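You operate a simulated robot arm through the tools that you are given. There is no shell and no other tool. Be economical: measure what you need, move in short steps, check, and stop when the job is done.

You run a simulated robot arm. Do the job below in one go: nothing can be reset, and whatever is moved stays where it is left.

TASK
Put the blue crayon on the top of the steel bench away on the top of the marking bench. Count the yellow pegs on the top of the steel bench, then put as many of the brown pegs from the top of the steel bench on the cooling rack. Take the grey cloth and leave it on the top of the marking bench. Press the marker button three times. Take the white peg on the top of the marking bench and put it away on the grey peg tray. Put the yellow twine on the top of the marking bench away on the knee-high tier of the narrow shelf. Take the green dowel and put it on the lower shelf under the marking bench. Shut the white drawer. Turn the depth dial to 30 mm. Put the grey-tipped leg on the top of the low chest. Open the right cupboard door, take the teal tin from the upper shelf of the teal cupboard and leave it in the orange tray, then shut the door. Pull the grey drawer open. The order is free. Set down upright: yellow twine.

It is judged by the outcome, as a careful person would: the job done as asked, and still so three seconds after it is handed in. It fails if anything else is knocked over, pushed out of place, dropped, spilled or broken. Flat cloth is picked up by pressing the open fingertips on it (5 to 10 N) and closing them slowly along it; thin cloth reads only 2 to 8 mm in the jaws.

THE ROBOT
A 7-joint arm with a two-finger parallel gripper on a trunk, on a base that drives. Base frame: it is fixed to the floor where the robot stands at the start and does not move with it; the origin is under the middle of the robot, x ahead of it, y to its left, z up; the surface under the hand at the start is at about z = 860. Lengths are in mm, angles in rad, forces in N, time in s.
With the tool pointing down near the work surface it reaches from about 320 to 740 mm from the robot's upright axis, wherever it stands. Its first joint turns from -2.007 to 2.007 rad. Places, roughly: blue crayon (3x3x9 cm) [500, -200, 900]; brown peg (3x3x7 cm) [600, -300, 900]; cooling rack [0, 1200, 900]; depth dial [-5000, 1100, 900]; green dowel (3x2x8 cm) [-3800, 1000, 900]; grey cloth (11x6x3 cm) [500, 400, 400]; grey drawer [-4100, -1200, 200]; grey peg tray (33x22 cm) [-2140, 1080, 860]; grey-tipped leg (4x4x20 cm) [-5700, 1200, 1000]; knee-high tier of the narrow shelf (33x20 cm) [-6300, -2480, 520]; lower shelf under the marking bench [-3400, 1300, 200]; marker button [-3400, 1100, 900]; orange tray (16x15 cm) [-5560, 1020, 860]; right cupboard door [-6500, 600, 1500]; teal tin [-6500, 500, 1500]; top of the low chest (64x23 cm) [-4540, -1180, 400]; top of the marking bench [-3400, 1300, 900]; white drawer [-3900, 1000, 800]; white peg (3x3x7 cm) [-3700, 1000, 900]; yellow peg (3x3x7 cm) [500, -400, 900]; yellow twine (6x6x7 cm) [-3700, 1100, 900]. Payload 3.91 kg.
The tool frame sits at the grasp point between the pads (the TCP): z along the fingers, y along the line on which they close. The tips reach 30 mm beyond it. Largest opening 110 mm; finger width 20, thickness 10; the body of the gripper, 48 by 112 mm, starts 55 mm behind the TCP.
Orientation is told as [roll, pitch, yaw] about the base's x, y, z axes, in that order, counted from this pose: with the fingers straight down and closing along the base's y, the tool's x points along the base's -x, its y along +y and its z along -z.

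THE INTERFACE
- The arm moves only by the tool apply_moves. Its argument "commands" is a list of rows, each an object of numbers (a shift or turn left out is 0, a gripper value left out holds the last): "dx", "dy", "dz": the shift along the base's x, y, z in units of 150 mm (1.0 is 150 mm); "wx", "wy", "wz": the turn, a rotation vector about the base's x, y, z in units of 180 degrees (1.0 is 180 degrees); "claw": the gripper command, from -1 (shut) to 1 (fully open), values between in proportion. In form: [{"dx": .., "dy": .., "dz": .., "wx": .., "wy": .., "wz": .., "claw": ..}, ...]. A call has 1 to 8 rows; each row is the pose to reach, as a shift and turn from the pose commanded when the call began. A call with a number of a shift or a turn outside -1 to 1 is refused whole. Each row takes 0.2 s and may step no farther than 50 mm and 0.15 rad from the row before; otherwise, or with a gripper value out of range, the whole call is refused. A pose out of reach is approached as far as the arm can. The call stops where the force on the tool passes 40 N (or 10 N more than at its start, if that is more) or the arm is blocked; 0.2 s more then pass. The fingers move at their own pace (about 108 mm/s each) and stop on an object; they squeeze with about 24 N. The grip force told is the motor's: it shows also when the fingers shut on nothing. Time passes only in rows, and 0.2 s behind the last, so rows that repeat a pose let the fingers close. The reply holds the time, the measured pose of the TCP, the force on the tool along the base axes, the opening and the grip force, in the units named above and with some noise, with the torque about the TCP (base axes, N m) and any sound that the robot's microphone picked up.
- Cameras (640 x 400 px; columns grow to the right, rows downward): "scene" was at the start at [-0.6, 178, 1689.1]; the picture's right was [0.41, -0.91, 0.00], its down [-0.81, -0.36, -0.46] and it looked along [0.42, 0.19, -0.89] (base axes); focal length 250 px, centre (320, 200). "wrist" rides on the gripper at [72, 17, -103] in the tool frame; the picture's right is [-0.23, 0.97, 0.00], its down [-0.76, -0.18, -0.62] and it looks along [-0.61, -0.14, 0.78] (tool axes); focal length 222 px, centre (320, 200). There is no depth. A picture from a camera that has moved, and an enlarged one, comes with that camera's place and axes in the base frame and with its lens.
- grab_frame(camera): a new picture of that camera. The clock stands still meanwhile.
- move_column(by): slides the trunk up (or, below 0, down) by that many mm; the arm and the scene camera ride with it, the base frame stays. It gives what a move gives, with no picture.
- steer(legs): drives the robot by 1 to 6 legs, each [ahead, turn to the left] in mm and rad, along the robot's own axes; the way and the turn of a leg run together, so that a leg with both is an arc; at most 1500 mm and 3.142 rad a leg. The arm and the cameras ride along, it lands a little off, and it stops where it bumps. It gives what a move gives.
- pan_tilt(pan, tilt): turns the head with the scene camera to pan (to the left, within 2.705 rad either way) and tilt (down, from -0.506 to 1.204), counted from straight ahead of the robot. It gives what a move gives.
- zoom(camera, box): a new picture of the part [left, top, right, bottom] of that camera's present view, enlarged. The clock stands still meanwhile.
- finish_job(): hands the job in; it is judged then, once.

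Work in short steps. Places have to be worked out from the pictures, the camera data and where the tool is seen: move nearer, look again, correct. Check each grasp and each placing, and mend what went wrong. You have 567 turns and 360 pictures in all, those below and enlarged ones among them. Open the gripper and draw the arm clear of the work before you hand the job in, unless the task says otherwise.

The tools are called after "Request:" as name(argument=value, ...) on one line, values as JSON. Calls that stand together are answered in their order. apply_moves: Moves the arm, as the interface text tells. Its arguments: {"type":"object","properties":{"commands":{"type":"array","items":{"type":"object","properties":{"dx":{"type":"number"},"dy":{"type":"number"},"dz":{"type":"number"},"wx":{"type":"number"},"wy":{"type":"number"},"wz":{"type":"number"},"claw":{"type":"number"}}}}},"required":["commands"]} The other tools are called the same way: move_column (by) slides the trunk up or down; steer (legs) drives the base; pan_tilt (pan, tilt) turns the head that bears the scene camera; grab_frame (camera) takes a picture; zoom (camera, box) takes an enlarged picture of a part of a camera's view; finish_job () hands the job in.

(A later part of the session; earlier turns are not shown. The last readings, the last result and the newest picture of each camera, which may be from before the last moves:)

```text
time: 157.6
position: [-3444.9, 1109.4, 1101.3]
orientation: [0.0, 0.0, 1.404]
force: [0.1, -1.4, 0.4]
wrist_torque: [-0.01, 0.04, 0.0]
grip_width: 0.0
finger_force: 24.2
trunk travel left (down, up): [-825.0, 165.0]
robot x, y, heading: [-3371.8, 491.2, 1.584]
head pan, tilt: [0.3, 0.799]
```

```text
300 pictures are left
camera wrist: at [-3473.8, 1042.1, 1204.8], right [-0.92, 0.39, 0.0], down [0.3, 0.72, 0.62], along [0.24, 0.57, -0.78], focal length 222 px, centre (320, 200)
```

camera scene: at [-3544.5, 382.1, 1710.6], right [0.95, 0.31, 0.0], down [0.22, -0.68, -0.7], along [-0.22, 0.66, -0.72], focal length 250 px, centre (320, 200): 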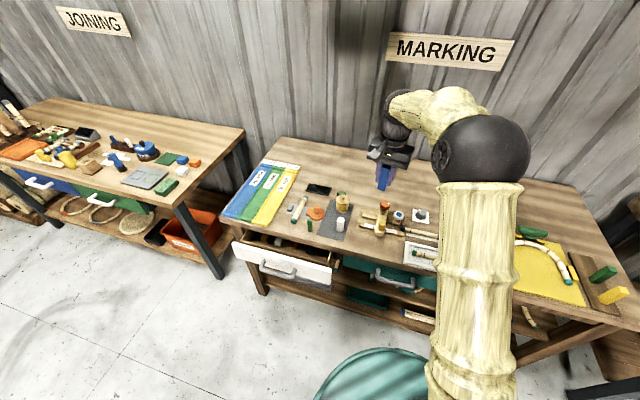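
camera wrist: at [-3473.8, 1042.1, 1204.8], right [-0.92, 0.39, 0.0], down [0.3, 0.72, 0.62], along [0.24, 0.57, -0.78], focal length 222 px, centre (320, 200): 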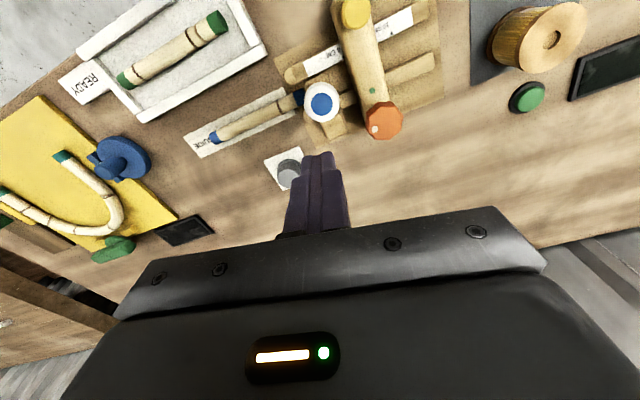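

Three clicks heard. Now the white drawer: raise and retract the hand, back off, and shift about 400 mm toward -x.

Request:
apply_moves(commands=[{"dz": 0.3}, {"dz": 0.6}, {"dz": 0.9, "dy": -0.1}, {"dz": 0.9, "dy": -0.4}, {"dz": 0.9, "dy": -0.7}, {"dz": 0.9, "dy": -1.0}])

Request:
apply_moves(commands=[{"dy": -0.3, "dx": 0.1}, {"dy": -0.6, "dx": 0.2}])

Request:
steer(legs=[[-230, 0], [0, 1.571], [400, 0], [0, -1.571]])

Request:
pan_tilt(pan=0.2, tilt=0.9)

Request:
grab_frame(camera="scene")

```text
time: 159.0
position: [-3447.7, 955.7, 1234.2]
orientation: [-0.001, -0.002, 1.407]
force: [-0.2, 0.4, 0.9]
wrist_torque: [0.02, 0.0, 0.01]
grip_width: 0.0
finger_force: 23.9
trunk travel left (down, up): [-825.0, 165.0]
robot x, y, heading: [-3369.8, 493.1, 1.584]
head pan, tilt: [0.3, 0.799]
```

```text
time: 159.6
position: [-3413.8, 866.3, 1235.4]
orientation: [0.0, 0.0, 1.406]
force: [0.3, -0.4, 0.0]
wrist_torque: [0.0, 0.01, 0.01]
grip_width: 0.0
finger_force: 23.9
trunk travel left (down, up): [-825.0, 165.0]
robot x, y, heading: [-3370.8, 488.8, 1.589]
head pan, tilt: [0.3, 0.799]
```

```text
time: 175.2
position: [-3811.0, 619.5, 1233.8]
orientation: [-0.001, 0.001, 1.416]
force: [0.6, 0.6, -0.1]
wrist_torque: [0.02, 0.0, 0.04]
grip_width: 0.0
finger_force: 24.2
trunk travel left (down, up): [-825.0, 165.0]
robot x, y, heading: [-3761.4, 239.8, 1.595]
head pan, tilt: [0.3, 0.799]
```

```text
time: 175.8
position: [-3811.1, 617.5, 1234.0]
orientation: [-0.001, 0.001, 1.413]
force: [0.0, -0.5, -0.6]
wrist_torque: [0.03, -0.06, 0.01]
grip_width: 0.1
finger_force: 24.0
trunk travel left (down, up): [-825.0, 165.0]
robot x, y, heading: [-3766.6, 239.8, 1.597]
head pan, tilt: [0.201, 0.901]
```

```text
299 pictures are left
camera scene: at [-3930.5, 249.4, 1702.7], right [0.97, 0.23, 0.0], down [0.18, -0.76, -0.62], along [-0.14, 0.61, -0.78], focal length 250 px, centre (320, 200)
```

scene: 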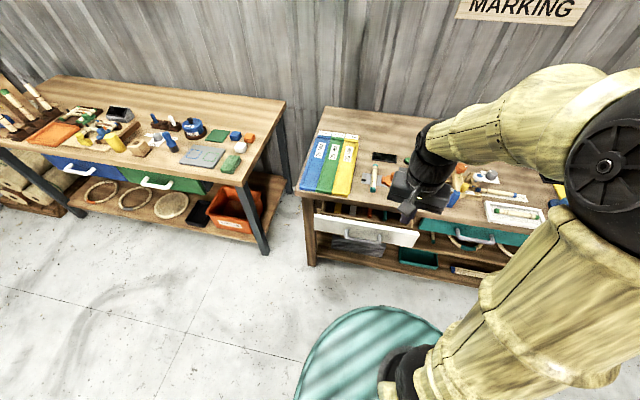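

Drawer front is at y≈850, x -4090..-3658, with handle in the middle. I'll bring the closed fingers down in front of it, and look.

Request:
apply_moves(commands=[{"dx": -0.2, "dy": 0.1}, {"dx": -0.43, "dy": 0.2, "dz": -0.2}, {"dx": -0.43, "dy": 0.3, "dz": -0.5}, {"dx": -0.43, "dy": 0.4, "dz": -0.8}, {"dx": -0.43, "dy": 0.4, "dz": -1.0}])

Request:
grab_frame(camera="wrist")

Request:
grab_frame(camera="scene")

```text
time: 177.0
position: [-3873.2, 679.1, 1082.8]
orientation: [0.0, -0.001, 1.416]
force: [-0.1, 0.1, 0.1]
wrist_torque: [0.0, 0.0, -0.03]
grip_width: 0.0
finger_force: 23.9
trunk travel left (down, up): [-825.0, 165.0]
robot x, y, heading: [-3760.8, 243.0, 1.597]
head pan, tilt: [0.201, 0.901]
```

```text
298 pictures are left
camera wrist: at [-3901.4, 610.0, 1187.3], right [-0.93, 0.38, 0.0], down [0.29, 0.72, 0.62], along [0.23, 0.58, -0.78], focal length 222 px, centre (320, 200)
```

wrist: 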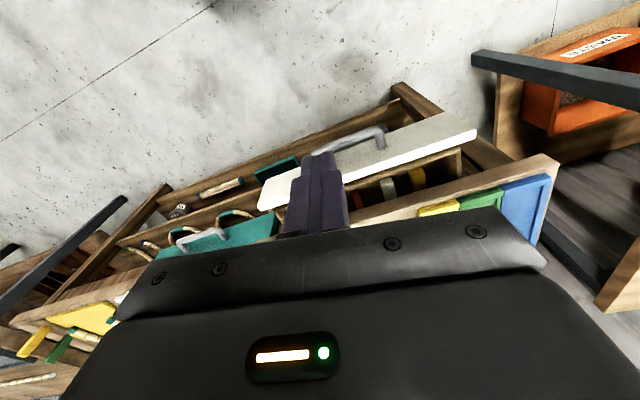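

```text
297 pictures are left
camera scene: at [-3930.4, 249.7, 1702.7], right [0.97, 0.22, 0.0], down [0.18, -0.76, -0.62], along [-0.14, 0.6, -0.78], focal length 250 px, centre (320, 200)
```

scene: 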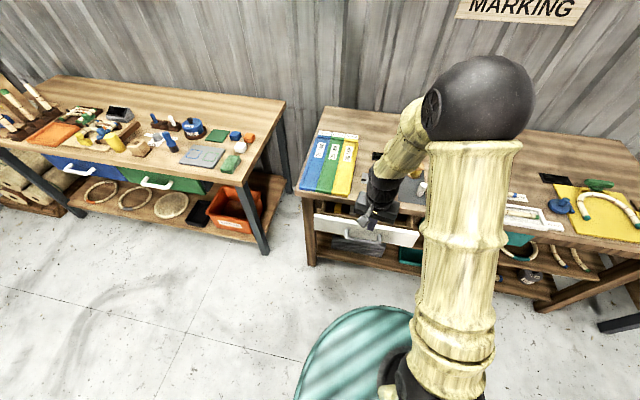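

Drawer front ≈ y 815, handle out to y≈780 at x≈-3890. Descend in front to z≈808, then push +y.

Request:
apply_moves(commands=[{"dx": -0.1, "dz": -0.3}, {"dx": -0.1, "dz": -0.6}, {"dx": -0.1, "dz": -0.9}, {"dx": -0.1, "dz": -1.0}])

Request:
apply_moves(commands=[{"dz": -0.3}, {"dz": -0.6}, {"dz": -0.83}])

Request:
grab_frame(camera="wrist")

Request:
zoom(camera="scene", box=[290, 160, 450, 260])

```text
time: 178.0
position: [-3891.3, 678.1, 932.4]
orientation: [-0.001, 0.0, 1.415]
force: [-0.6, 0.1, -0.2]
wrist_torque: [-0.01, 0.0, 0.0]
grip_width: 0.2
finger_force: 24.1
trunk travel left (down, up): [-825.0, 165.0]
robot x, y, heading: [-3762.9, 241.3, 1.6]
head pan, tilt: [0.201, 0.901]
```

```text
time: 178.8
position: [-3892.3, 679.6, 808.0]
orientation: [0.001, 0.0, 1.415]
force: [0.1, -0.1, -0.3]
wrist_torque: [-0.02, 0.0, 0.01]
grip_width: 0.0
finger_force: 23.7
trunk travel left (down, up): [-825.0, 165.0]
robot x, y, heading: [-3762.9, 240.3, 1.598]
head pan, tilt: [0.201, 0.901]
```

```text
296 pictures are left
camera wrist: at [-3919.5, 610.4, 910.7], right [-0.93, 0.38, 0.0], down [0.29, 0.72, 0.62], along [0.23, 0.58, -0.78], focal length 222 px, centre (320, 200)
```

wrist: 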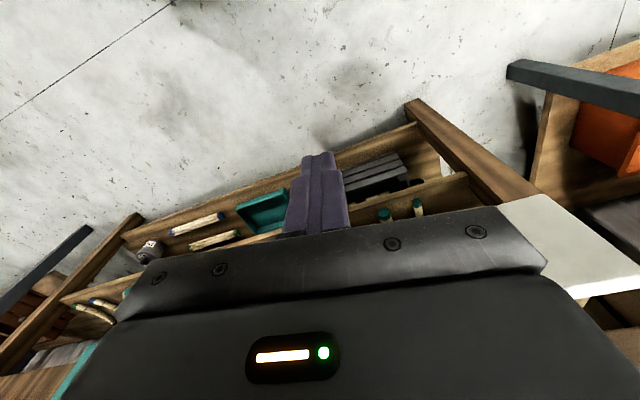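

```text
4.00 times, centred on (370, 210) of scene
camera zoom: at [-3930.6, 250.3, 1702.7], right [0.97, 0.22, 0.0], down [0.18, -0.76, -0.62], along [-0.14, 0.6, -0.78], focal length 1002 px, centre (120, 160)
```

zoom: 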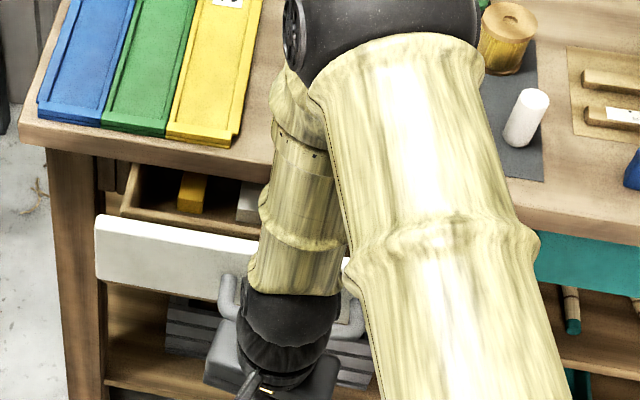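

Push forward gradually.

Request:
apply_moves(commands=[{"dy": 0.2}, {"dy": 0.4}, {"dy": 0.6}, {"dy": 0.75}])

```text
time: 179.8
position: [-3891.3, 791.3, 810.2]
orientation: [-0.002, 0.0, 1.414]
force: [0.4, -0.3, -1.0]
wrist_torque: [-0.01, 0.01, 0.02]
grip_width: 0.0
finger_force: 24.2
trunk travel left (down, up): [-825.0, 165.0]
robot x, y, heading: [-3763.2, 245.8, 1.597]
head pan, tilt: [0.201, 0.901]
```

Request:
apply_moves(commands=[{"dy": 0.15}, {"dy": 0.3}, {"dy": 0.45}])

Request:
zoom(camera="scene", box=[290, 160, 450, 260])

```text
time: 180.6
position: [-3891.7, 859.5, 809.8]
orientation: [-0.001, -0.001, 1.415]
force: [-0.5, -0.1, -0.3]
wrist_torque: [0.01, -0.02, -0.02]
grip_width: 0.0
finger_force: 24.2
trunk travel left (down, up): [-825.0, 165.0]
robot x, y, heading: [-3765.9, 242.5, 1.597]
head pan, tilt: [0.201, 0.901]
```

```text
4.00 times, centred on (370, 210) of scene
camera zoom: at [-3930.5, 250.3, 1702.6], right [0.97, 0.22, 0.0], down [0.18, -0.76, -0.62], along [-0.14, 0.6, -0.78], focal length 1002 px, centre (120, 160)
```

zoom: 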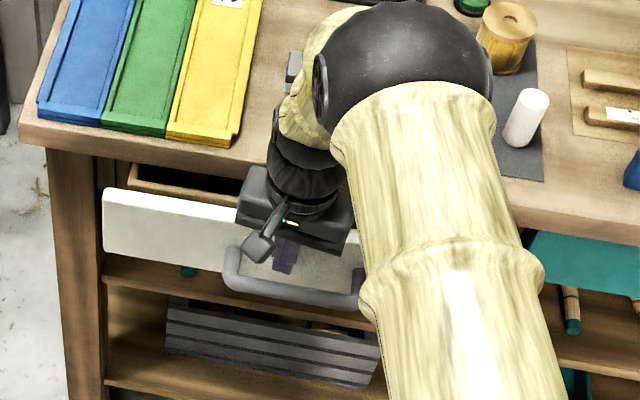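

Fingers are behind the handle bar, pushing the front itself. Raise 20 mm for clearance over the bench edge and push on.

Request:
apply_moves(commands=[{"dz": 0.13}, {"dz": 0.13, "dy": 0.15}, {"dz": 0.13, "dy": 0.3}, {"dz": 0.13, "dy": 0.4}])

Request:
zoom(camera="scene", box=[290, 160, 450, 260])

```text
time: 181.6
position: [-3889.5, 919.2, 829.5]
orientation: [-0.001, -0.001, 1.416]
force: [0.6, 0.1, -0.4]
wrist_torque: [-0.01, -0.01, 0.01]
grip_width: 0.0
finger_force: 24.0
trunk travel left (down, up): [-825.0, 165.0]
robot x, y, heading: [-3764.1, 240.5, 1.596]
head pan, tilt: [0.201, 0.901]
```

```text
4.00 times, centred on (370, 210) of scene
camera zoom: at [-3930.5, 250.1, 1702.6], right [0.97, 0.22, 0.0], down [0.18, -0.76, -0.62], along [-0.14, 0.6, -0.78], focal length 1002 px, centre (120, 160)
```

zoom: 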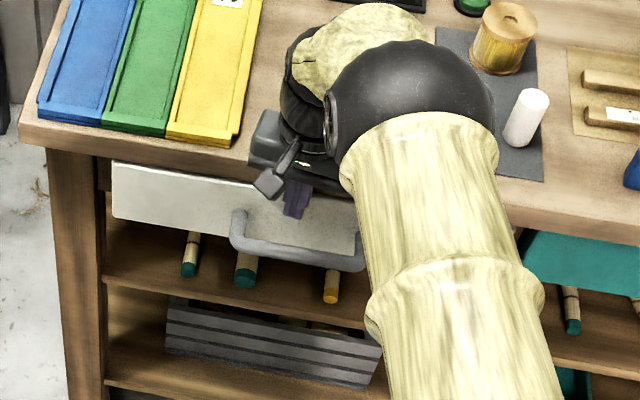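

Almost shut; push until resistance.

Request:
apply_moves(commands=[{"dy": 0.08}, {"dy": 0.16}, {"dy": 0.24}, {"dy": 0.3}])

Request:
zoom(camera="scene", box=[290, 160, 450, 260])

```text
time: 182.1
position: [-3890.4, 919.6, 826.3]
orientation: [-0.008, 0.024, 1.419]
force: [3.1, -21.9, 8.9]
wrist_torque: [0.86, 0.18, 0.23]
grip_width: 0.0
finger_force: 24.0
trunk travel left (down, up): [-825.0, 165.0]
robot x, y, heading: [-3766.4, 241.5, 1.598]
head pan, tilt: [0.201, 0.901]
stopped in row 2: the force on the tool passed its limit at 52 N (the readings are from after the stop); the commanded pose is now the measured one
```

```text
4.00 times, centred on (370, 210) of scene
camera zoom: at [-3929.7, 245.1, 1703.0], right [0.97, 0.23, 0.0], down [0.18, -0.76, -0.62], along [-0.14, 0.61, -0.78], focal length 1002 px, centre (120, 160)
```

zoom: 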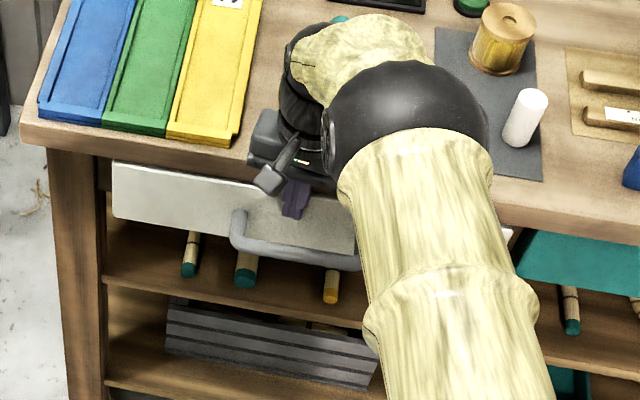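

Firm stop (52 N). Back away and check whether the drawer is flush, compared with the teal one.

Request:
apply_moves(commands=[{"dy": -0.12, "dz": 0.05}, {"dy": -0.12, "dz": 0.25}, {"dy": -0.3, "dz": 0.5}, {"dy": -0.5, "dz": 0.7}, {"dy": -0.8, "dz": 0.8}, {"dy": -1.0, "dz": 0.9}])

Request:
apply_moves(commands=[{"dx": 0.3, "dy": -0.1}, {"dx": 0.6, "dy": -0.3}, {"dx": 0.9, "dy": -0.5}, {"dx": 1.0, "dy": -0.7, "dz": 0.2}, {"dx": 1.0, "dy": -0.7, "dz": 0.5}])

Request:
grab_frame(camera="wrist")

Request:
zoom(camera="scene", box=[290, 160, 450, 260])

```text
time: 183.5
position: [-3890.3, 775.5, 959.8]
orientation: [-0.005, 0.021, 1.418]
force: [0.3, 0.0, -0.8]
wrist_torque: [-0.01, 0.0, 0.0]
grip_width: 0.0
finger_force: 24.5
trunk travel left (down, up): [-825.0, 165.0]
robot x, y, heading: [-3762.2, 240.5, 1.594]
head pan, tilt: [0.201, 0.901]
```

```text
refused: row 2 steps farther than a row can; nothing moved
```

```text
291 pictures are left
camera wrist: at [-3917.9, 708.3, 1064.7], right [-0.93, 0.37, -0.01], down [0.29, 0.74, 0.61], along [0.23, 0.56, -0.79], focal length 222 px, centre (320, 200)
```

wrist: 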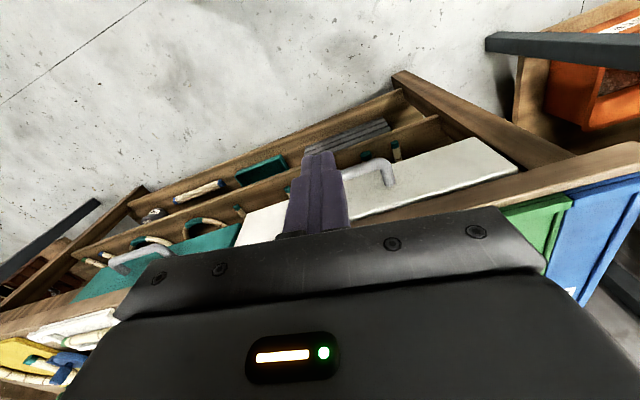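

```text
4.00 times, centred on (370, 210) of scene
camera zoom: at [-3930.5, 248.8, 1702.6], right [0.97, 0.23, 0.0], down [0.18, -0.76, -0.62], along [-0.14, 0.61, -0.78], focal length 1002 px, centre (120, 160)
```

zoom: 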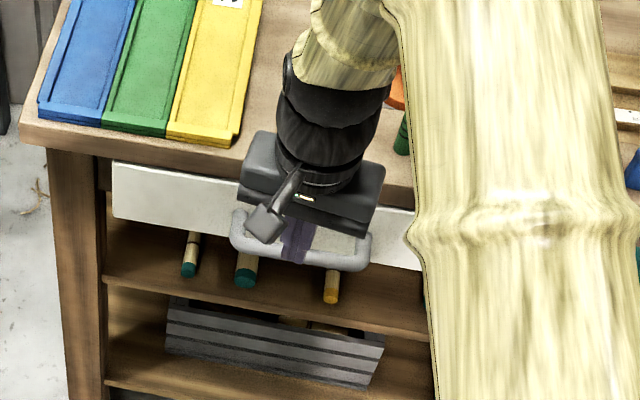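

Drawer looks flush with its teal neighbour. Next the green dowel: align the hand and look at it from above.

Request:
apply_moves(commands=[{"dz": 0.3}, {"dz": 0.6}, {"dz": 0.8, "dx": 0.2, "wz": 0.049}, {"dz": 0.8, "dx": 0.45, "wz": 0.049}, {"dz": 0.8, "dx": 0.68, "wz": 0.049}])

Request:
grab_frame(camera="wrist")

```text
refused: row 3 steps farther than a row can; nothing moved
```

```text
289 pictures are left
camera wrist: at [-3917.9, 708.3, 1064.7], right [-0.93, 0.37, -0.01], down [0.29, 0.74, 0.61], along [0.23, 0.56, -0.79], focal length 222 px, centre (320, 200)
```

wrist: 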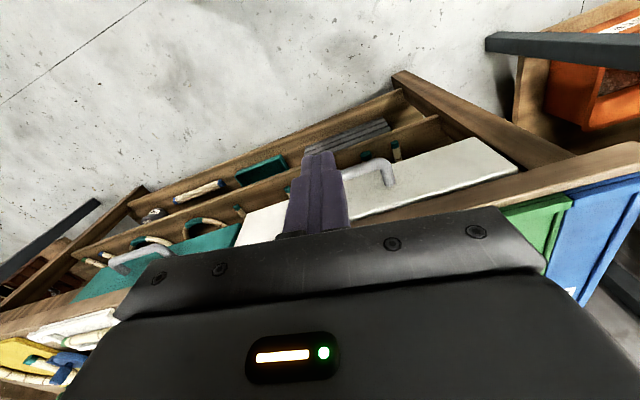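

Request:
apply_moves(commands=[{"dz": 0.3}, {"dz": 0.6, "wz": 0.02}, {"dz": 0.8, "dx": 0.2, "wz": 0.045}, {"dz": 0.8, "dx": 0.45, "wz": 0.049}, {"dz": 0.8, "dx": 0.68, "wz": 0.049}, {"dz": 0.8, "dx": 0.68, "wz": 0.049, "claw": 0.0}])

Request:
grab_frame(camera="wrist")

Request:
zoom(camera="scene", box=[330, 130, 490, 230])

```text
time: 184.9
position: [-3788.8, 773.0, 1080.8]
orientation: [-0.006, 0.018, 1.574]
force: [0.4, -0.5, 0.4]
wrist_torque: [0.0, -0.01, -0.01]
grip_width: 54.9
finger_force: 0.1
trunk travel left (down, up): [-825.0, 165.0]
robot x, y, heading: [-3763.8, 239.7, 1.597]
head pan, tilt: [0.201, 0.901]
```

```text
288 pictures are left
camera wrist: at [-3806.5, 704.0, 1185.1], right [-0.97, 0.23, -0.01], down [0.17, 0.77, 0.61], along [0.15, 0.59, -0.79], focal length 222 px, centre (320, 200)
```

wrist: 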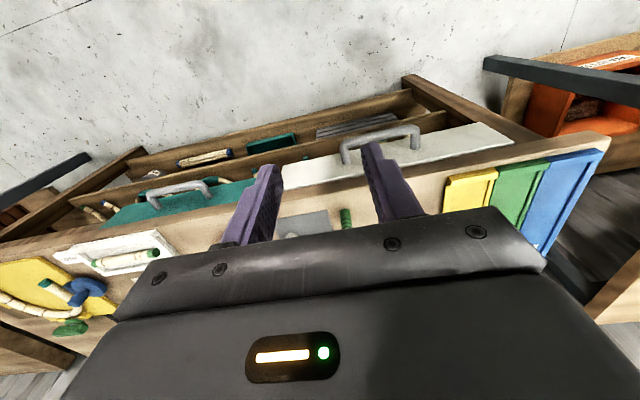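

```text
4.00 times, centred on (410, 180) of scene
camera zoom: at [-3931.3, 249.7, 1702.5], right [0.97, 0.23, 0.0], down [0.18, -0.76, -0.62], along [-0.14, 0.6, -0.78], focal length 1002 px, centre (-40, 280)
```

zoom: 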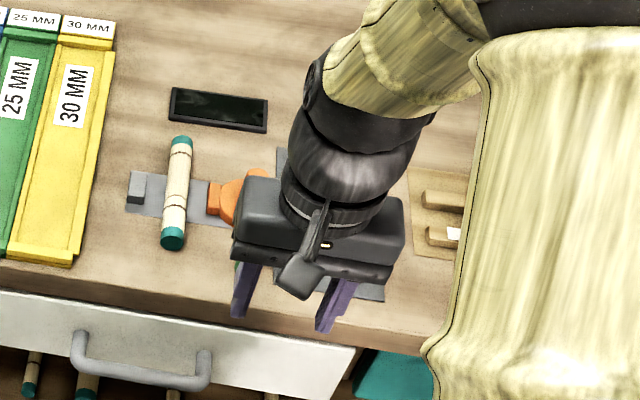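

Dowel base ≈ (-3788,975). I'll tilt the hand to point horizontally at +y so it can be carried upright onto the low shelf.

Request:
apply_moves(commands=[{"wx": 0.046}, {"wx": 0.092}, {"wx": 0.138}, {"wx": 0.184}, {"wx": 0.23}, {"wx": 0.276}, {"wx": 0.322}, {"wx": 0.368}])

Request:
apply_moves(commands=[{"wx": 0.044}, {"wx": 0.088}, {"wx": 0.132}, {"wx": 0.132}])

Request:
grab_frame(camera="scene")

Request:
grab_frame(camera="wrist")

```text
time: 186.7
position: [-3788.7, 774.8, 1080.2]
orientation: [-0.008, -1.139, 1.572]
force: [0.8, -0.6, 0.7]
wrist_torque: [-0.03, 0.0, 0.0]
grip_width: 54.9
finger_force: 0.1
trunk travel left (down, up): [-825.0, 165.0]
robot x, y, heading: [-3762.8, 240.9, 1.601]
head pan, tilt: [0.201, 0.901]
```

```text
time: 187.7
position: [-3787.9, 773.0, 1079.9]
orientation: [-0.001, -1.553, 1.566]
force: [0.3, 0.1, 0.1]
wrist_torque: [0.0, 0.0, 0.0]
grip_width: 54.9
finger_force: 0.0
trunk travel left (down, up): [-825.0, 165.0]
robot x, y, heading: [-3764.2, 236.6, 1.593]
head pan, tilt: [0.201, 0.901]
```

```text
286 pictures are left
camera scene: at [-3930.4, 248.9, 1702.7], right [0.97, 0.23, 0.0], down [0.18, -0.76, -0.62], along [-0.14, 0.61, -0.78], focal length 250 px, centre (320, 200)
```

scene: 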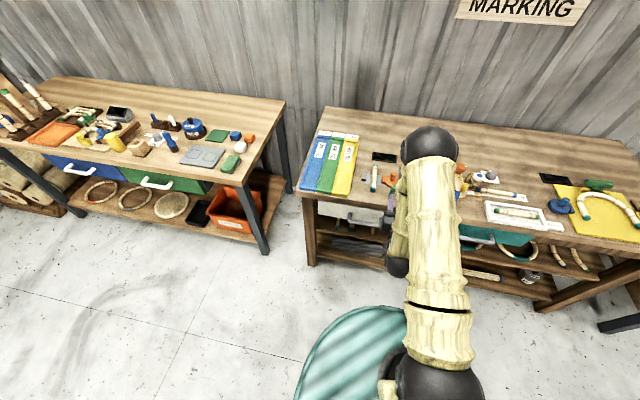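

```text
285 pictures are left
camera wrist: at [-3805.5, 669.9, 1009.6], right [-0.97, 0.01, 0.23], down [0.17, -0.61, 0.77], along [0.15, 0.79, 0.59], focal length 222 px, centre (320, 200)
```

wrist: 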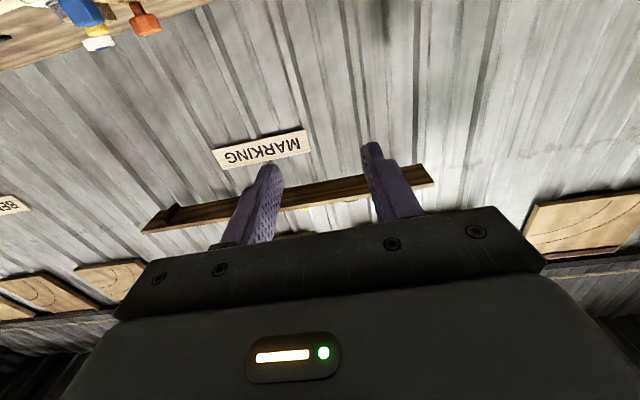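

Hand is horizontal. Lower to z≈915 at y≈773, then look before advancing.

Request:
apply_moves(commands=[{"dz": -0.3}, {"dz": -0.6}, {"dz": -0.9}, {"dz": -1.0}])

Request:
apply_moves(commands=[{"dz": -0.1, "wx": 0.006}, {"dz": -0.1, "dy": 0.3, "wx": 0.006}])

Request:
pan_tilt(pan=0.3, tilt=0.8)

Request:
grab_frame(camera="scene")

```text
time: 188.7
position: [-3788.7, 774.3, 929.7]
orientation: [0.019, -1.552, 1.547]
force: [-0.6, 0.4, -0.5]
wrist_torque: [-0.03, -0.03, 0.03]
grip_width: 55.0
finger_force: 0.1
trunk travel left (down, up): [-825.0, 165.0]
robot x, y, heading: [-3761.6, 239.8, 1.596]
head pan, tilt: [0.201, 0.901]
```

```text
time: 189.3
position: [-3788.7, 820.6, 918.1]
orientation: [-0.511, -1.569, 2.073]
force: [0.5, 0.1, 0.2]
wrist_torque: [0.01, -0.03, -0.04]
grip_width: 55.2
finger_force: 0.1
trunk travel left (down, up): [-825.0, 165.0]
robot x, y, heading: [-3764.4, 240.9, 1.591]
head pan, tilt: [0.201, 0.901]
```

```text
time: 189.9
position: [-3789.5, 819.2, 916.5]
orientation: [-0.806, -1.571, 2.368]
force: [-0.2, -0.4, 0.7]
wrist_torque: [0.04, -0.02, -0.01]
grip_width: 55.0
finger_force: 0.0
trunk travel left (down, up): [-825.0, 165.0]
robot x, y, heading: [-3764.0, 242.8, 1.594]
head pan, tilt: [0.3, 0.799]
```

```text
284 pictures are left
camera scene: at [-3939.1, 252.5, 1710.5], right [0.95, 0.32, 0.0], down [0.23, -0.68, -0.7], along [-0.22, 0.66, -0.72], focal length 250 px, centre (320, 200)
```

scene: 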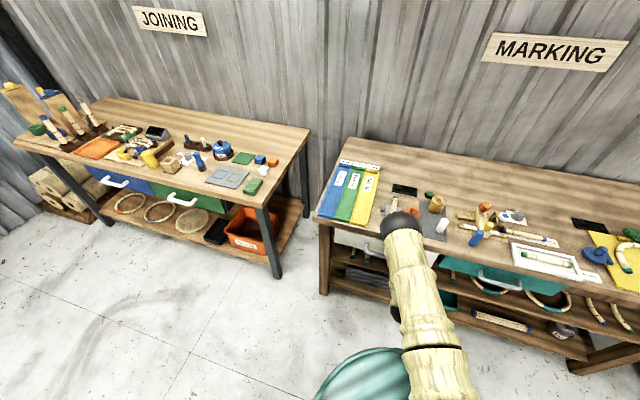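

Request:
zoom(camera="scene", box=[350, 170, 470, 245])

```text
5.33 times, centred on (410, 208) of scene
camera zoom: at [-3939.1, 252.5, 1710.5], right [0.95, 0.32, 0.0], down [0.23, -0.68, -0.7], along [-0.22, 0.66, -0.72], focal length 1336 px, centre (-160, 160)
```

zoom: 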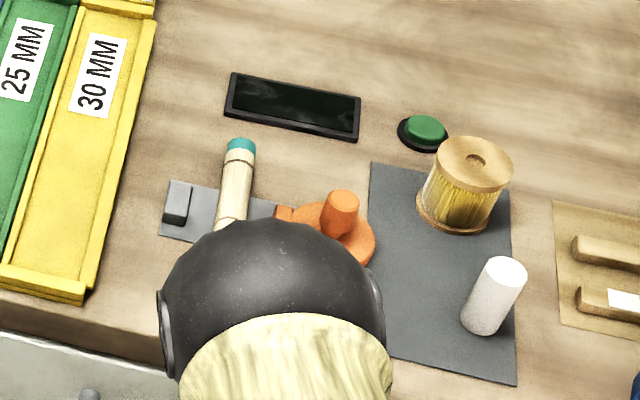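

The view is blocked by the wrist; estimates agree within millimetres, so widen the fingers to 70 and advance to y≈978.

Request:
apply_moves(commands=[{"dy": 0.25, "claw": 0.27}, {"dy": 0.5, "claw": 0.27}, {"dy": 0.75}, {"dy": 0.9}, {"dy": 1.0}])

Request:
grab_frame(camera="wrist")

Request:
zoom(camera="scene", box=[350, 150, 470, 225])

```text
time: 191.2
position: [-3787.3, 969.7, 914.0]
orientation: [-0.437, -1.568, 2.003]
force: [0.4, 0.5, -1.4]
wrist_torque: [0.01, 0.0, -0.04]
grip_width: 69.9
finger_force: 0.1
trunk travel left (down, up): [-825.0, 165.0]
robot x, y, heading: [-3763.8, 241.4, 1.598]
head pan, tilt: [0.3, 0.799]
```

```text
282 pictures are left
camera wrist: at [-3804.6, 866.1, 841.3], right [-0.97, 0.01, 0.23], down [0.17, -0.62, 0.76], along [0.15, 0.78, 0.61], focal length 222 px, centre (320, 200)
```

wrist: 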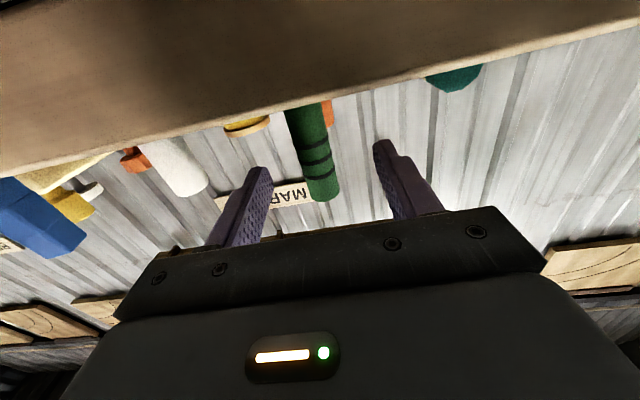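

```text
5.33 times, centred on (410, 188) of scene
camera zoom: at [-3939.1, 252.6, 1710.6], right [0.95, 0.32, 0.0], down [0.23, -0.68, -0.7], along [-0.22, 0.66, -0.72], focal length 1336 px, centre (-160, 267)
```

zoom: 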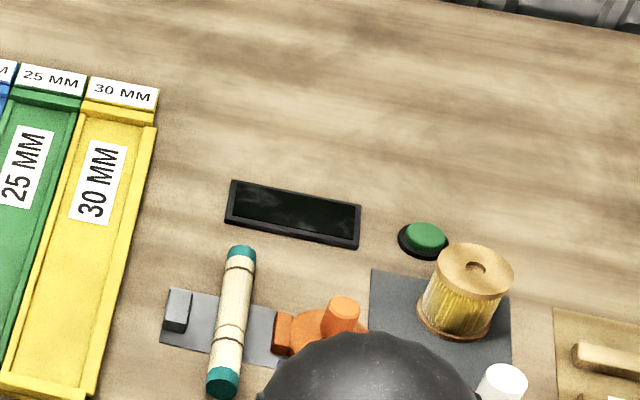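

The dowel shows between the fingers, slightly farther (~y 995). Advance 20 mm and close.

Request:
apply_moves(commands=[{"dy": 0.07}, {"dy": 0.14}, {"dy": 0.14, "claw": -1}, {"dy": 0.14, "claw": -1}, {"dy": 0.14, "claw": -1}])

Request:
grab_frame(camera="wrist")

```text
time: 192.3
position: [-3787.9, 989.8, 913.8]
orientation: [-0.811, -1.57, 2.377]
force: [-0.3, -0.5, 0.0]
wrist_torque: [0.04, -0.01, -0.01]
grip_width: 18.4
finger_force: 24.3
trunk travel left (down, up): [-825.0, 165.0]
robot x, y, heading: [-3763.1, 238.7, 1.593]
head pan, tilt: [0.3, 0.799]
```

```text
280 pictures are left
camera wrist: at [-3805.8, 887.0, 841.7], right [-0.97, 0.01, 0.23], down [0.17, -0.62, 0.76], along [0.15, 0.78, 0.61], focal length 222 px, centre (320, 200)
```

wrist: 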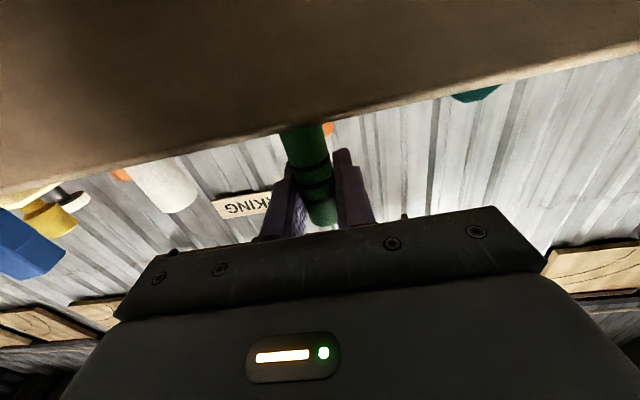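

Gripped (18 mm). Lift and retract clear of the bench.

Request:
apply_moves(commands=[{"dz": 0.2}, {"dz": 0.3}, {"dz": 0.3, "dy": -0.3}, {"dz": 0.3, "dy": -0.6}, {"dz": 0.3, "dy": -0.9}])

Request:
apply_moves(commands=[{"dy": -0.3}, {"dy": -0.6}])

Request:
pan_tilt(pan=0.4, tilt=0.9)

Request:
grab_frame(camera="scene")

Request:
grab_frame(camera="wrist")

```text
time: 193.6
position: [-3788.5, 853.5, 959.5]
orientation: [-2.599, -1.571, -2.117]
force: [0.1, -0.4, -0.3]
wrist_torque: [0.0, 0.04, -0.03]
grip_width: 18.6
finger_force: 24.6
trunk travel left (down, up): [-825.0, 165.0]
robot x, y, heading: [-3762.4, 242.7, 1.599]
head pan, tilt: [0.3, 0.799]
```

```text
time: 194.2
position: [-3790.8, 765.5, 959.3]
orientation: [-2.062, -1.564, -2.653]
force: [-1.3, -0.4, -0.6]
wrist_torque: [0.0, 0.03, -0.05]
grip_width: 18.6
finger_force: 24.2
trunk travel left (down, up): [-825.0, 165.0]
robot x, y, heading: [-3762.9, 241.2, 1.6]
head pan, tilt: [0.3, 0.799]
```

```text
time: 194.8
position: [-3788.5, 767.9, 959.2]
orientation: [-0.958, -1.57, 2.52]
force: [-0.4, 0.2, -0.8]
wrist_torque: [-0.01, 0.02, 0.0]
grip_width: 18.6
finger_force: 24.0
trunk travel left (down, up): [-825.0, 165.0]
robot x, y, heading: [-3762.0, 240.1, 1.596]
head pan, tilt: [0.4, 0.901]
```

```text
279 pictures are left
camera scene: at [-3945.1, 244.7, 1702.6], right [0.91, 0.41, 0.0], down [0.32, -0.71, -0.62], along [-0.26, 0.57, -0.78], focal length 250 px, centre (320, 200)
```

scene: 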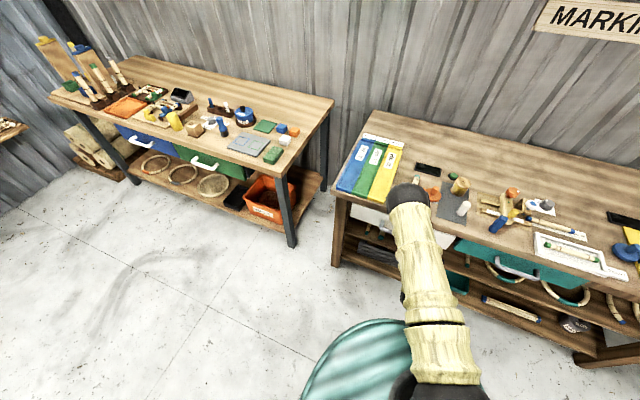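

```text
278 pictures are left
camera wrist: at [-3805.2, 664.6, 886.7], right [-0.97, 0.01, 0.23], down [0.17, -0.62, 0.76], along [0.15, 0.78, 0.61], focal length 222 px, centre (320, 200)
```

wrist: 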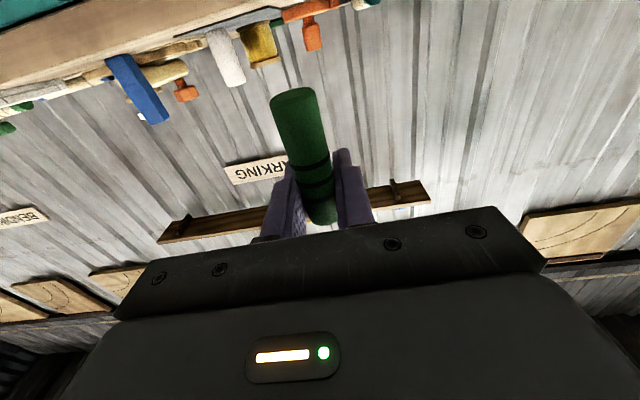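

Dowel held upright. Shift to x≈-3735 (between the drawer handles), y≈845, then lower the trunk in stages.

Request:
apply_moves(commands=[{"dx": 0.18, "dy": 0.2}, {"dx": 0.35, "dy": 0.4}, {"dx": 0.35, "dy": 0.52}])

Request:
move_column(by=-300)

Request:
grab_frame(camera="scene")

Request:
grab_frame(camera="wrist")

```text
time: 195.6
position: [-3735.3, 844.2, 959.2]
orientation: [-1.752, -1.571, -2.964]
force: [0.3, 0.3, -0.3]
wrist_torque: [-0.02, 0.01, 0.0]
grip_width: 18.0
finger_force: 23.8
trunk travel left (down, up): [-825.0, 165.0]
robot x, y, heading: [-3767.8, 241.7, 1.597]
head pan, tilt: [0.4, 0.901]
```

```text
time: 198.6
position: [-3735.1, 843.0, 659.8]
orientation: [-1.641, -1.57, -3.076]
force: [-0.9, -1.0, -0.2]
wrist_torque: [0.02, 0.0, -0.01]
grip_width: 18.4
finger_force: 23.9
trunk travel left (down, up): [-525.0, 465.0]
robot x, y, heading: [-3761.0, 241.6, 1.6]
head pan, tilt: [0.4, 0.901]
```

```text
277 pictures are left
camera scene: at [-3944.6, 244.6, 1402.7], right [0.91, 0.41, 0.0], down [0.32, -0.71, -0.62], along [-0.26, 0.57, -0.78], focal length 250 px, centre (320, 200)
```

scene: 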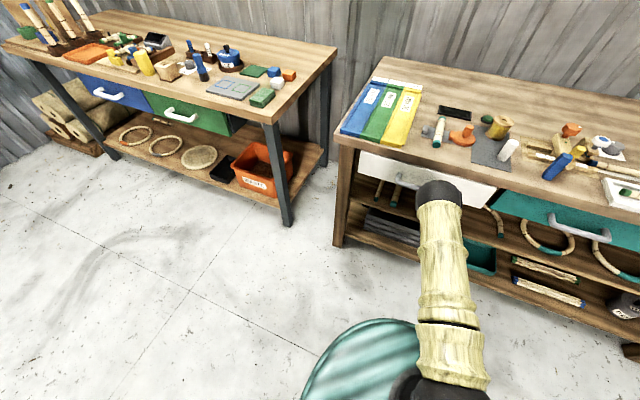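

```text
276 pictures are left
camera wrist: at [-3752.4, 740.2, 586.9], right [-0.97, 0.01, 0.23], down [0.17, -0.62, 0.76], along [0.15, 0.78, 0.61], focal length 222 px, centre (320, 200)
```

wrist: 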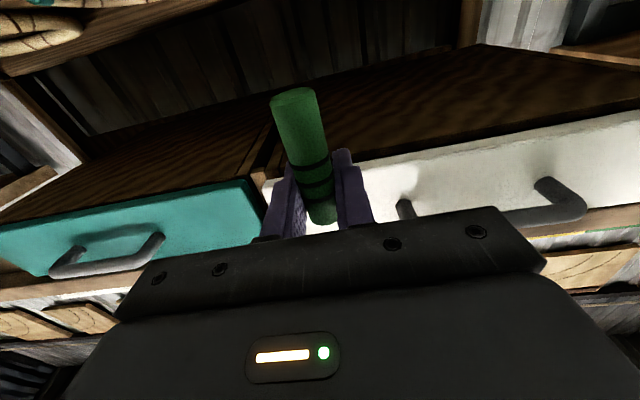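

White and teal drawer fronts are in line, so the drawer is shut. Lower the trunk further so the dowel faces the gap over the bottom shelf.

Request:
move_column(by=-240)

Request:
pan_tilt(pan=0.1, tilt=0.7)

Request:
grab_frame(camera="scene")

Request:
grab_frame(camera="wrist")

```text
time: 201.1
position: [-3734.4, 843.5, 418.8]
orientation: [-1.648, -1.572, -3.068]
force: [0.5, 1.1, 0.1]
wrist_torque: [0.05, 0.0, 0.01]
grip_width: 18.1
finger_force: 24.2
trunk travel left (down, up): [-285.0, 705.0]
robot x, y, heading: [-3763.5, 241.5, 1.598]
head pan, tilt: [0.4, 0.901]
```

```text
time: 201.9
position: [-3735.3, 843.9, 418.4]
orientation: [-1.347, -1.571, 2.913]
force: [-0.4, -0.6, -0.6]
wrist_torque: [0.01, -0.01, 0.0]
grip_width: 18.5
finger_force: 23.6
trunk travel left (down, up): [-285.0, 705.0]
robot x, y, heading: [-3763.5, 240.1, 1.596]
head pan, tilt: [0.099, 0.7]
```

```text
275 pictures are left
camera scene: at [-3924.1, 260.1, 1178.7], right [0.99, 0.13, 0.0], down [0.08, -0.64, -0.76], along [-0.1, 0.76, -0.64], focal length 250 px, centre (320, 200)
```

scene: 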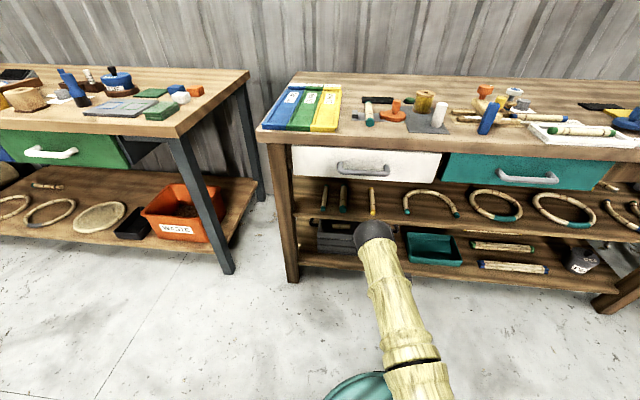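

```text
274 pictures are left
camera wrist: at [-3752.4, 740.2, 346.8], right [-0.97, 0.01, 0.23], down [0.17, -0.62, 0.76], along [0.15, 0.78, 0.61], focal length 222 px, centre (320, 200)
```

wrist: 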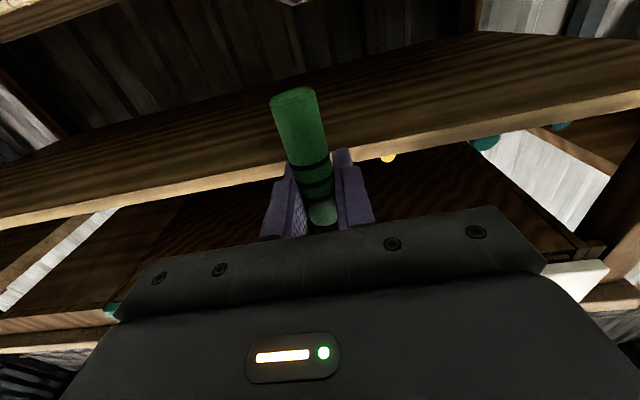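

Request:
zoom(camera="scene", box=[290, 175, 470, 288])

```text
3.54 times, centred on (380, 232) of scene
camera zoom: at [-3924.1, 260.1, 1178.7], right [0.99, 0.13, 0.0], down [0.08, -0.64, -0.76], along [-0.1, 0.76, -0.64], focal length 887 px, centre (108, 88)
```

zoom: 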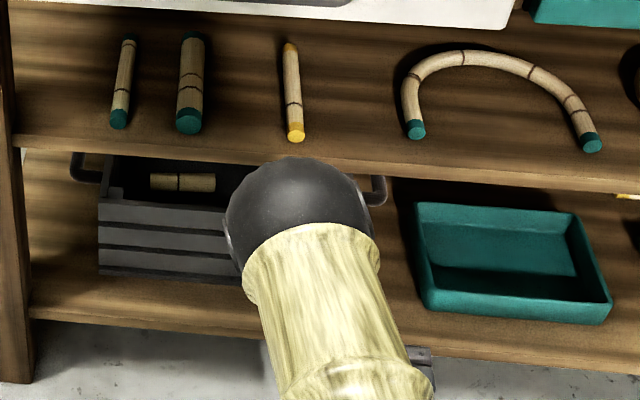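

A crate sits left and a teal tray right on the bottom shelf, with a free strip in front. I'll aim for (-3640, 980), approaching at z≈365.

Request:
apply_moves(commands=[{"dx": 0.3}, {"dx": 0.6, "dz": -0.1}, {"dx": 0.63, "dz": -0.36}, {"dx": 0.63, "dz": -0.36, "dy": 0.25}, {"dx": 0.63, "dz": -0.36, "dy": 0.5}, {"dx": 0.63, "dz": -0.36, "dy": 0.75}, {"dx": 0.63, "dz": -0.36, "dy": 0.91}])

Request:
zoom(camera="scene", box=[330, 175, 510, 288])

Request:
grab_frame(camera="wrist")

```text
time: 203.5
position: [-3638.5, 979.1, 365.1]
orientation: [-0.906, -1.571, 2.471]
force: [0.5, -0.2, -1.0]
wrist_torque: [-0.02, 0.02, -0.04]
grip_width: 18.4
finger_force: 24.1
trunk travel left (down, up): [-285.0, 705.0]
robot x, y, heading: [-3763.2, 245.6, 1.599]
head pan, tilt: [0.099, 0.7]
```

```text
3.54 times, centred on (420, 232) of scene
camera zoom: at [-3924.0, 260.1, 1178.8], right [0.99, 0.13, 0.0], down [0.08, -0.64, -0.76], along [-0.1, 0.76, -0.64], focal length 887 px, centre (-34, 88)
```

zoom: 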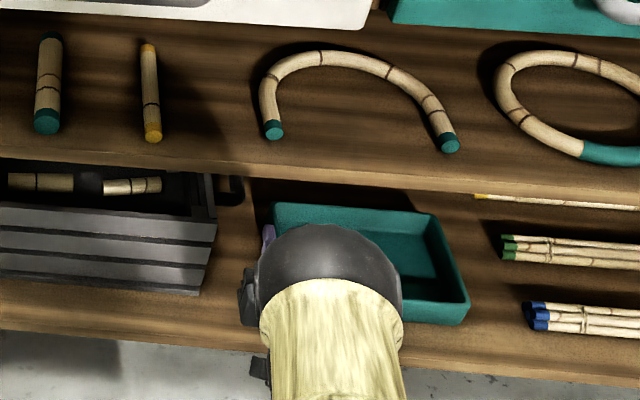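

```text
271 pictures are left
camera wrist: at [-3656.3, 877.9, 292.0], right [-0.97, 0.01, 0.23], down [0.17, -0.62, 0.76], along [0.15, 0.78, 0.61], focal length 222 px, centre (320, 200)
```

wrist: 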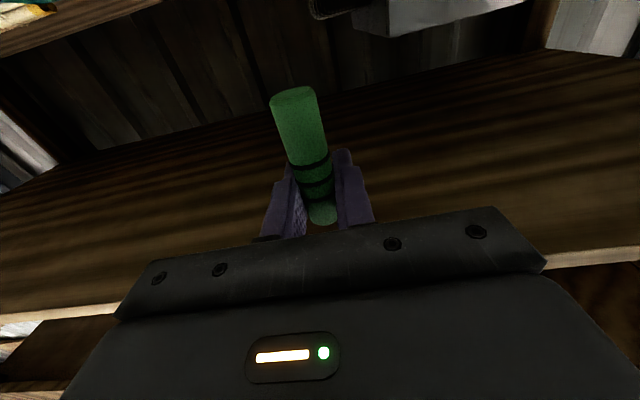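

The landing spot lies on free shelf between crate and tray. Lower gradually until contact.

Request:
apply_moves(commands=[{"dz": -0.12}, {"dz": -0.24}, {"dz": -0.34}])

Request:
apply_moves(commands=[{"dz": -0.08}, {"dz": -0.16}, {"dz": -0.24}])

```text
time: 204.3
position: [-3639.9, 979.0, 311.3]
orientation: [-0.833, -1.572, 2.398]
force: [0.1, 0.0, -0.1]
wrist_torque: [0.0, 0.02, 0.01]
grip_width: 18.5
finger_force: 23.7
trunk travel left (down, up): [-285.0, 705.0]
robot x, y, heading: [-3761.3, 238.0, 1.6]
head pan, tilt: [0.099, 0.7]
```

```text
time: 205.1
position: [-3639.6, 979.9, 278.6]
orientation: [-3.098, -1.57, -1.621]
force: [-0.2, -0.2, -0.2]
wrist_torque: [-0.04, -0.01, 0.0]
grip_width: 18.3
finger_force: 23.9
trunk travel left (down, up): [-285.0, 705.0]
robot x, y, heading: [-3765.9, 234.0, 1.597]
head pan, tilt: [0.099, 0.7]
```

Request:
apply_moves(commands=[{"dz": -0.04}, {"dz": -0.08}, {"dz": -0.12}])

```text
time: 205.9
position: [-3641.1, 979.4, 260.9]
orientation: [-1.583, -1.569, -3.133]
force: [-0.2, -0.5, -0.5]
wrist_torque: [0.02, 0.0, -0.01]
grip_width: 18.4
finger_force: 24.4
trunk travel left (down, up): [-285.0, 705.0]
robot x, y, heading: [-3765.8, 237.9, 1.599]
head pan, tilt: [0.099, 0.7]
```

Request:
apply_moves(commands=[{"dz": -0.03}, {"dz": -0.06}, {"dz": -0.09}])

```text
time: 206.7
position: [-3639.7, 979.7, 247.8]
orientation: [-2.179, -1.571, -2.539]
force: [0.3, -0.6, 0.9]
wrist_torque: [0.04, -0.01, 0.0]
grip_width: 18.2
finger_force: 23.9
trunk travel left (down, up): [-285.0, 705.0]
robot x, y, heading: [-3763.4, 240.4, 1.599]
head pan, tilt: [0.099, 0.7]
```

Request:
zoom(camera="scene", box=[360, 200, 480, 275])

Request:
grab_frame(camera="wrist")

```text
5.33 times, centred on (420, 238) of scene
camera zoom: at [-3924.0, 260.1, 1178.8], right [0.99, 0.13, 0.0], down [0.08, -0.64, -0.76], along [-0.1, 0.76, -0.64], focal length 1336 px, centre (-213, 0)
```

zoom: 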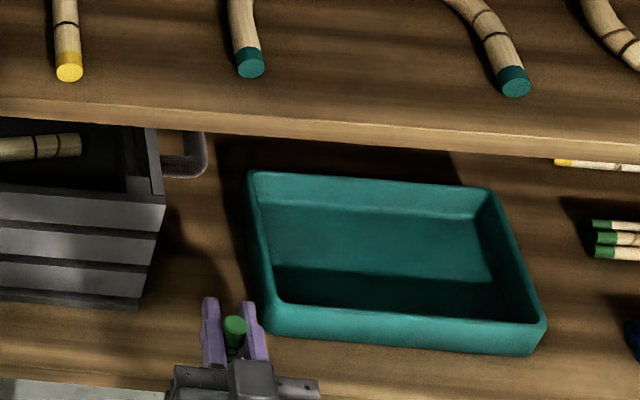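

```text
269 pictures are left
camera wrist: at [-3657.8, 877.1, 174.7], right [-0.97, 0.01, 0.23], down [0.17, -0.62, 0.76], along [0.15, 0.78, 0.61], focal length 222 px, centre (320, 200)
```

wrist: 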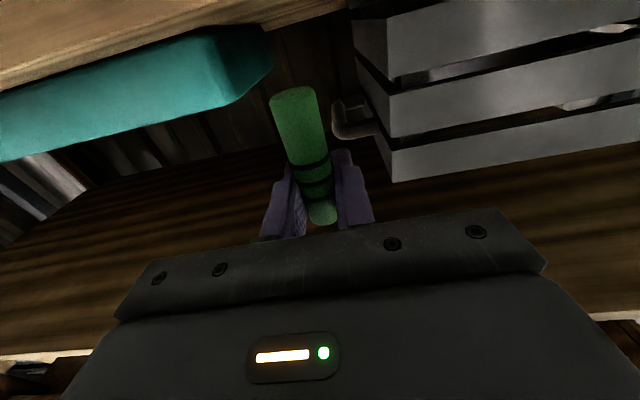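

The dowel is over the shelf; shift 15 mm left away from the tray corner and keep lowering.

Request:
apply_moves(commands=[{"dx": -0.1}, {"dx": -0.1, "dz": -0.04}, {"dx": -0.1, "dz": -0.08}])

```text
time: 207.5
position: [-3654.5, 979.9, 235.9]
orientation: [-1.38, -1.571, 2.944]
force: [0.4, 0.4, -0.7]
wrist_torque: [-0.03, -0.03, -0.01]
grip_width: 18.5
finger_force: 23.9
trunk travel left (down, up): [-285.0, 705.0]
robot x, y, heading: [-3762.2, 241.8, 1.596]
head pan, tilt: [0.099, 0.7]
```

Request:
apply_moves(commands=[{"dz": -0.04}, {"dz": -0.08}, {"dz": -0.12}])

Request:
zoom(camera="scene", box=[360, 215, 456, 275])

```text
time: 208.5
position: [-3655.2, 997.0, 242.7]
orientation: [-2.955, -1.535, -1.757]
force: [0.6, 0.1, 0.2]
wrist_torque: [0.02, 0.0, 0.02]
grip_width: 18.4
finger_force: 24.3
trunk travel left (down, up): [-285.0, 705.0]
robot x, y, heading: [-3763.7, 244.7, 1.594]
head pan, tilt: [0.099, 0.7]
stopped in row 3: the arm was blocked; the commanded pose is now the measured one
```

```text
6.67 times, centred on (408, 245) of scene
camera zoom: at [-3924.0, 260.2, 1178.8], right [0.99, 0.13, 0.0], down [0.08, -0.64, -0.76], along [-0.1, 0.76, -0.64], focal length 1670 px, centre (-267, -100)
```

zoom: 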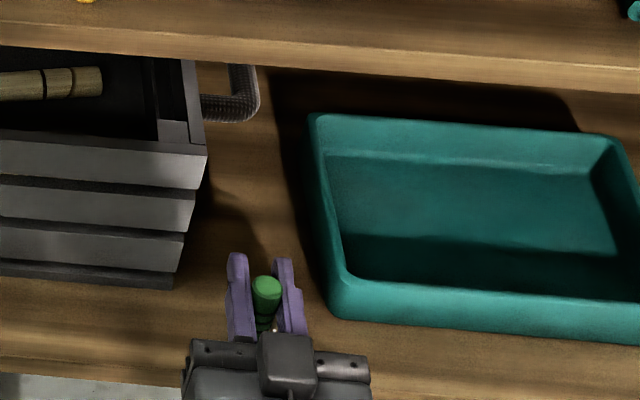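

The arm itself got blocked (no tool force), maybe near its base. Use the trunk to lower instead, in small amounts.

Request:
move_column(by=-15)

```text
time: 209.2
position: [-3655.5, 996.5, 226.4]
orientation: [-2.971, -1.534, -1.745]
force: [-0.3, -0.4, 0.3]
wrist_torque: [-0.02, -0.02, 0.01]
grip_width: 18.2
finger_force: 24.7
trunk travel left (down, up): [-270.0, 720.0]
robot x, y, heading: [-3767.2, 242.3, 1.594]
head pan, tilt: [0.099, 0.7]
```

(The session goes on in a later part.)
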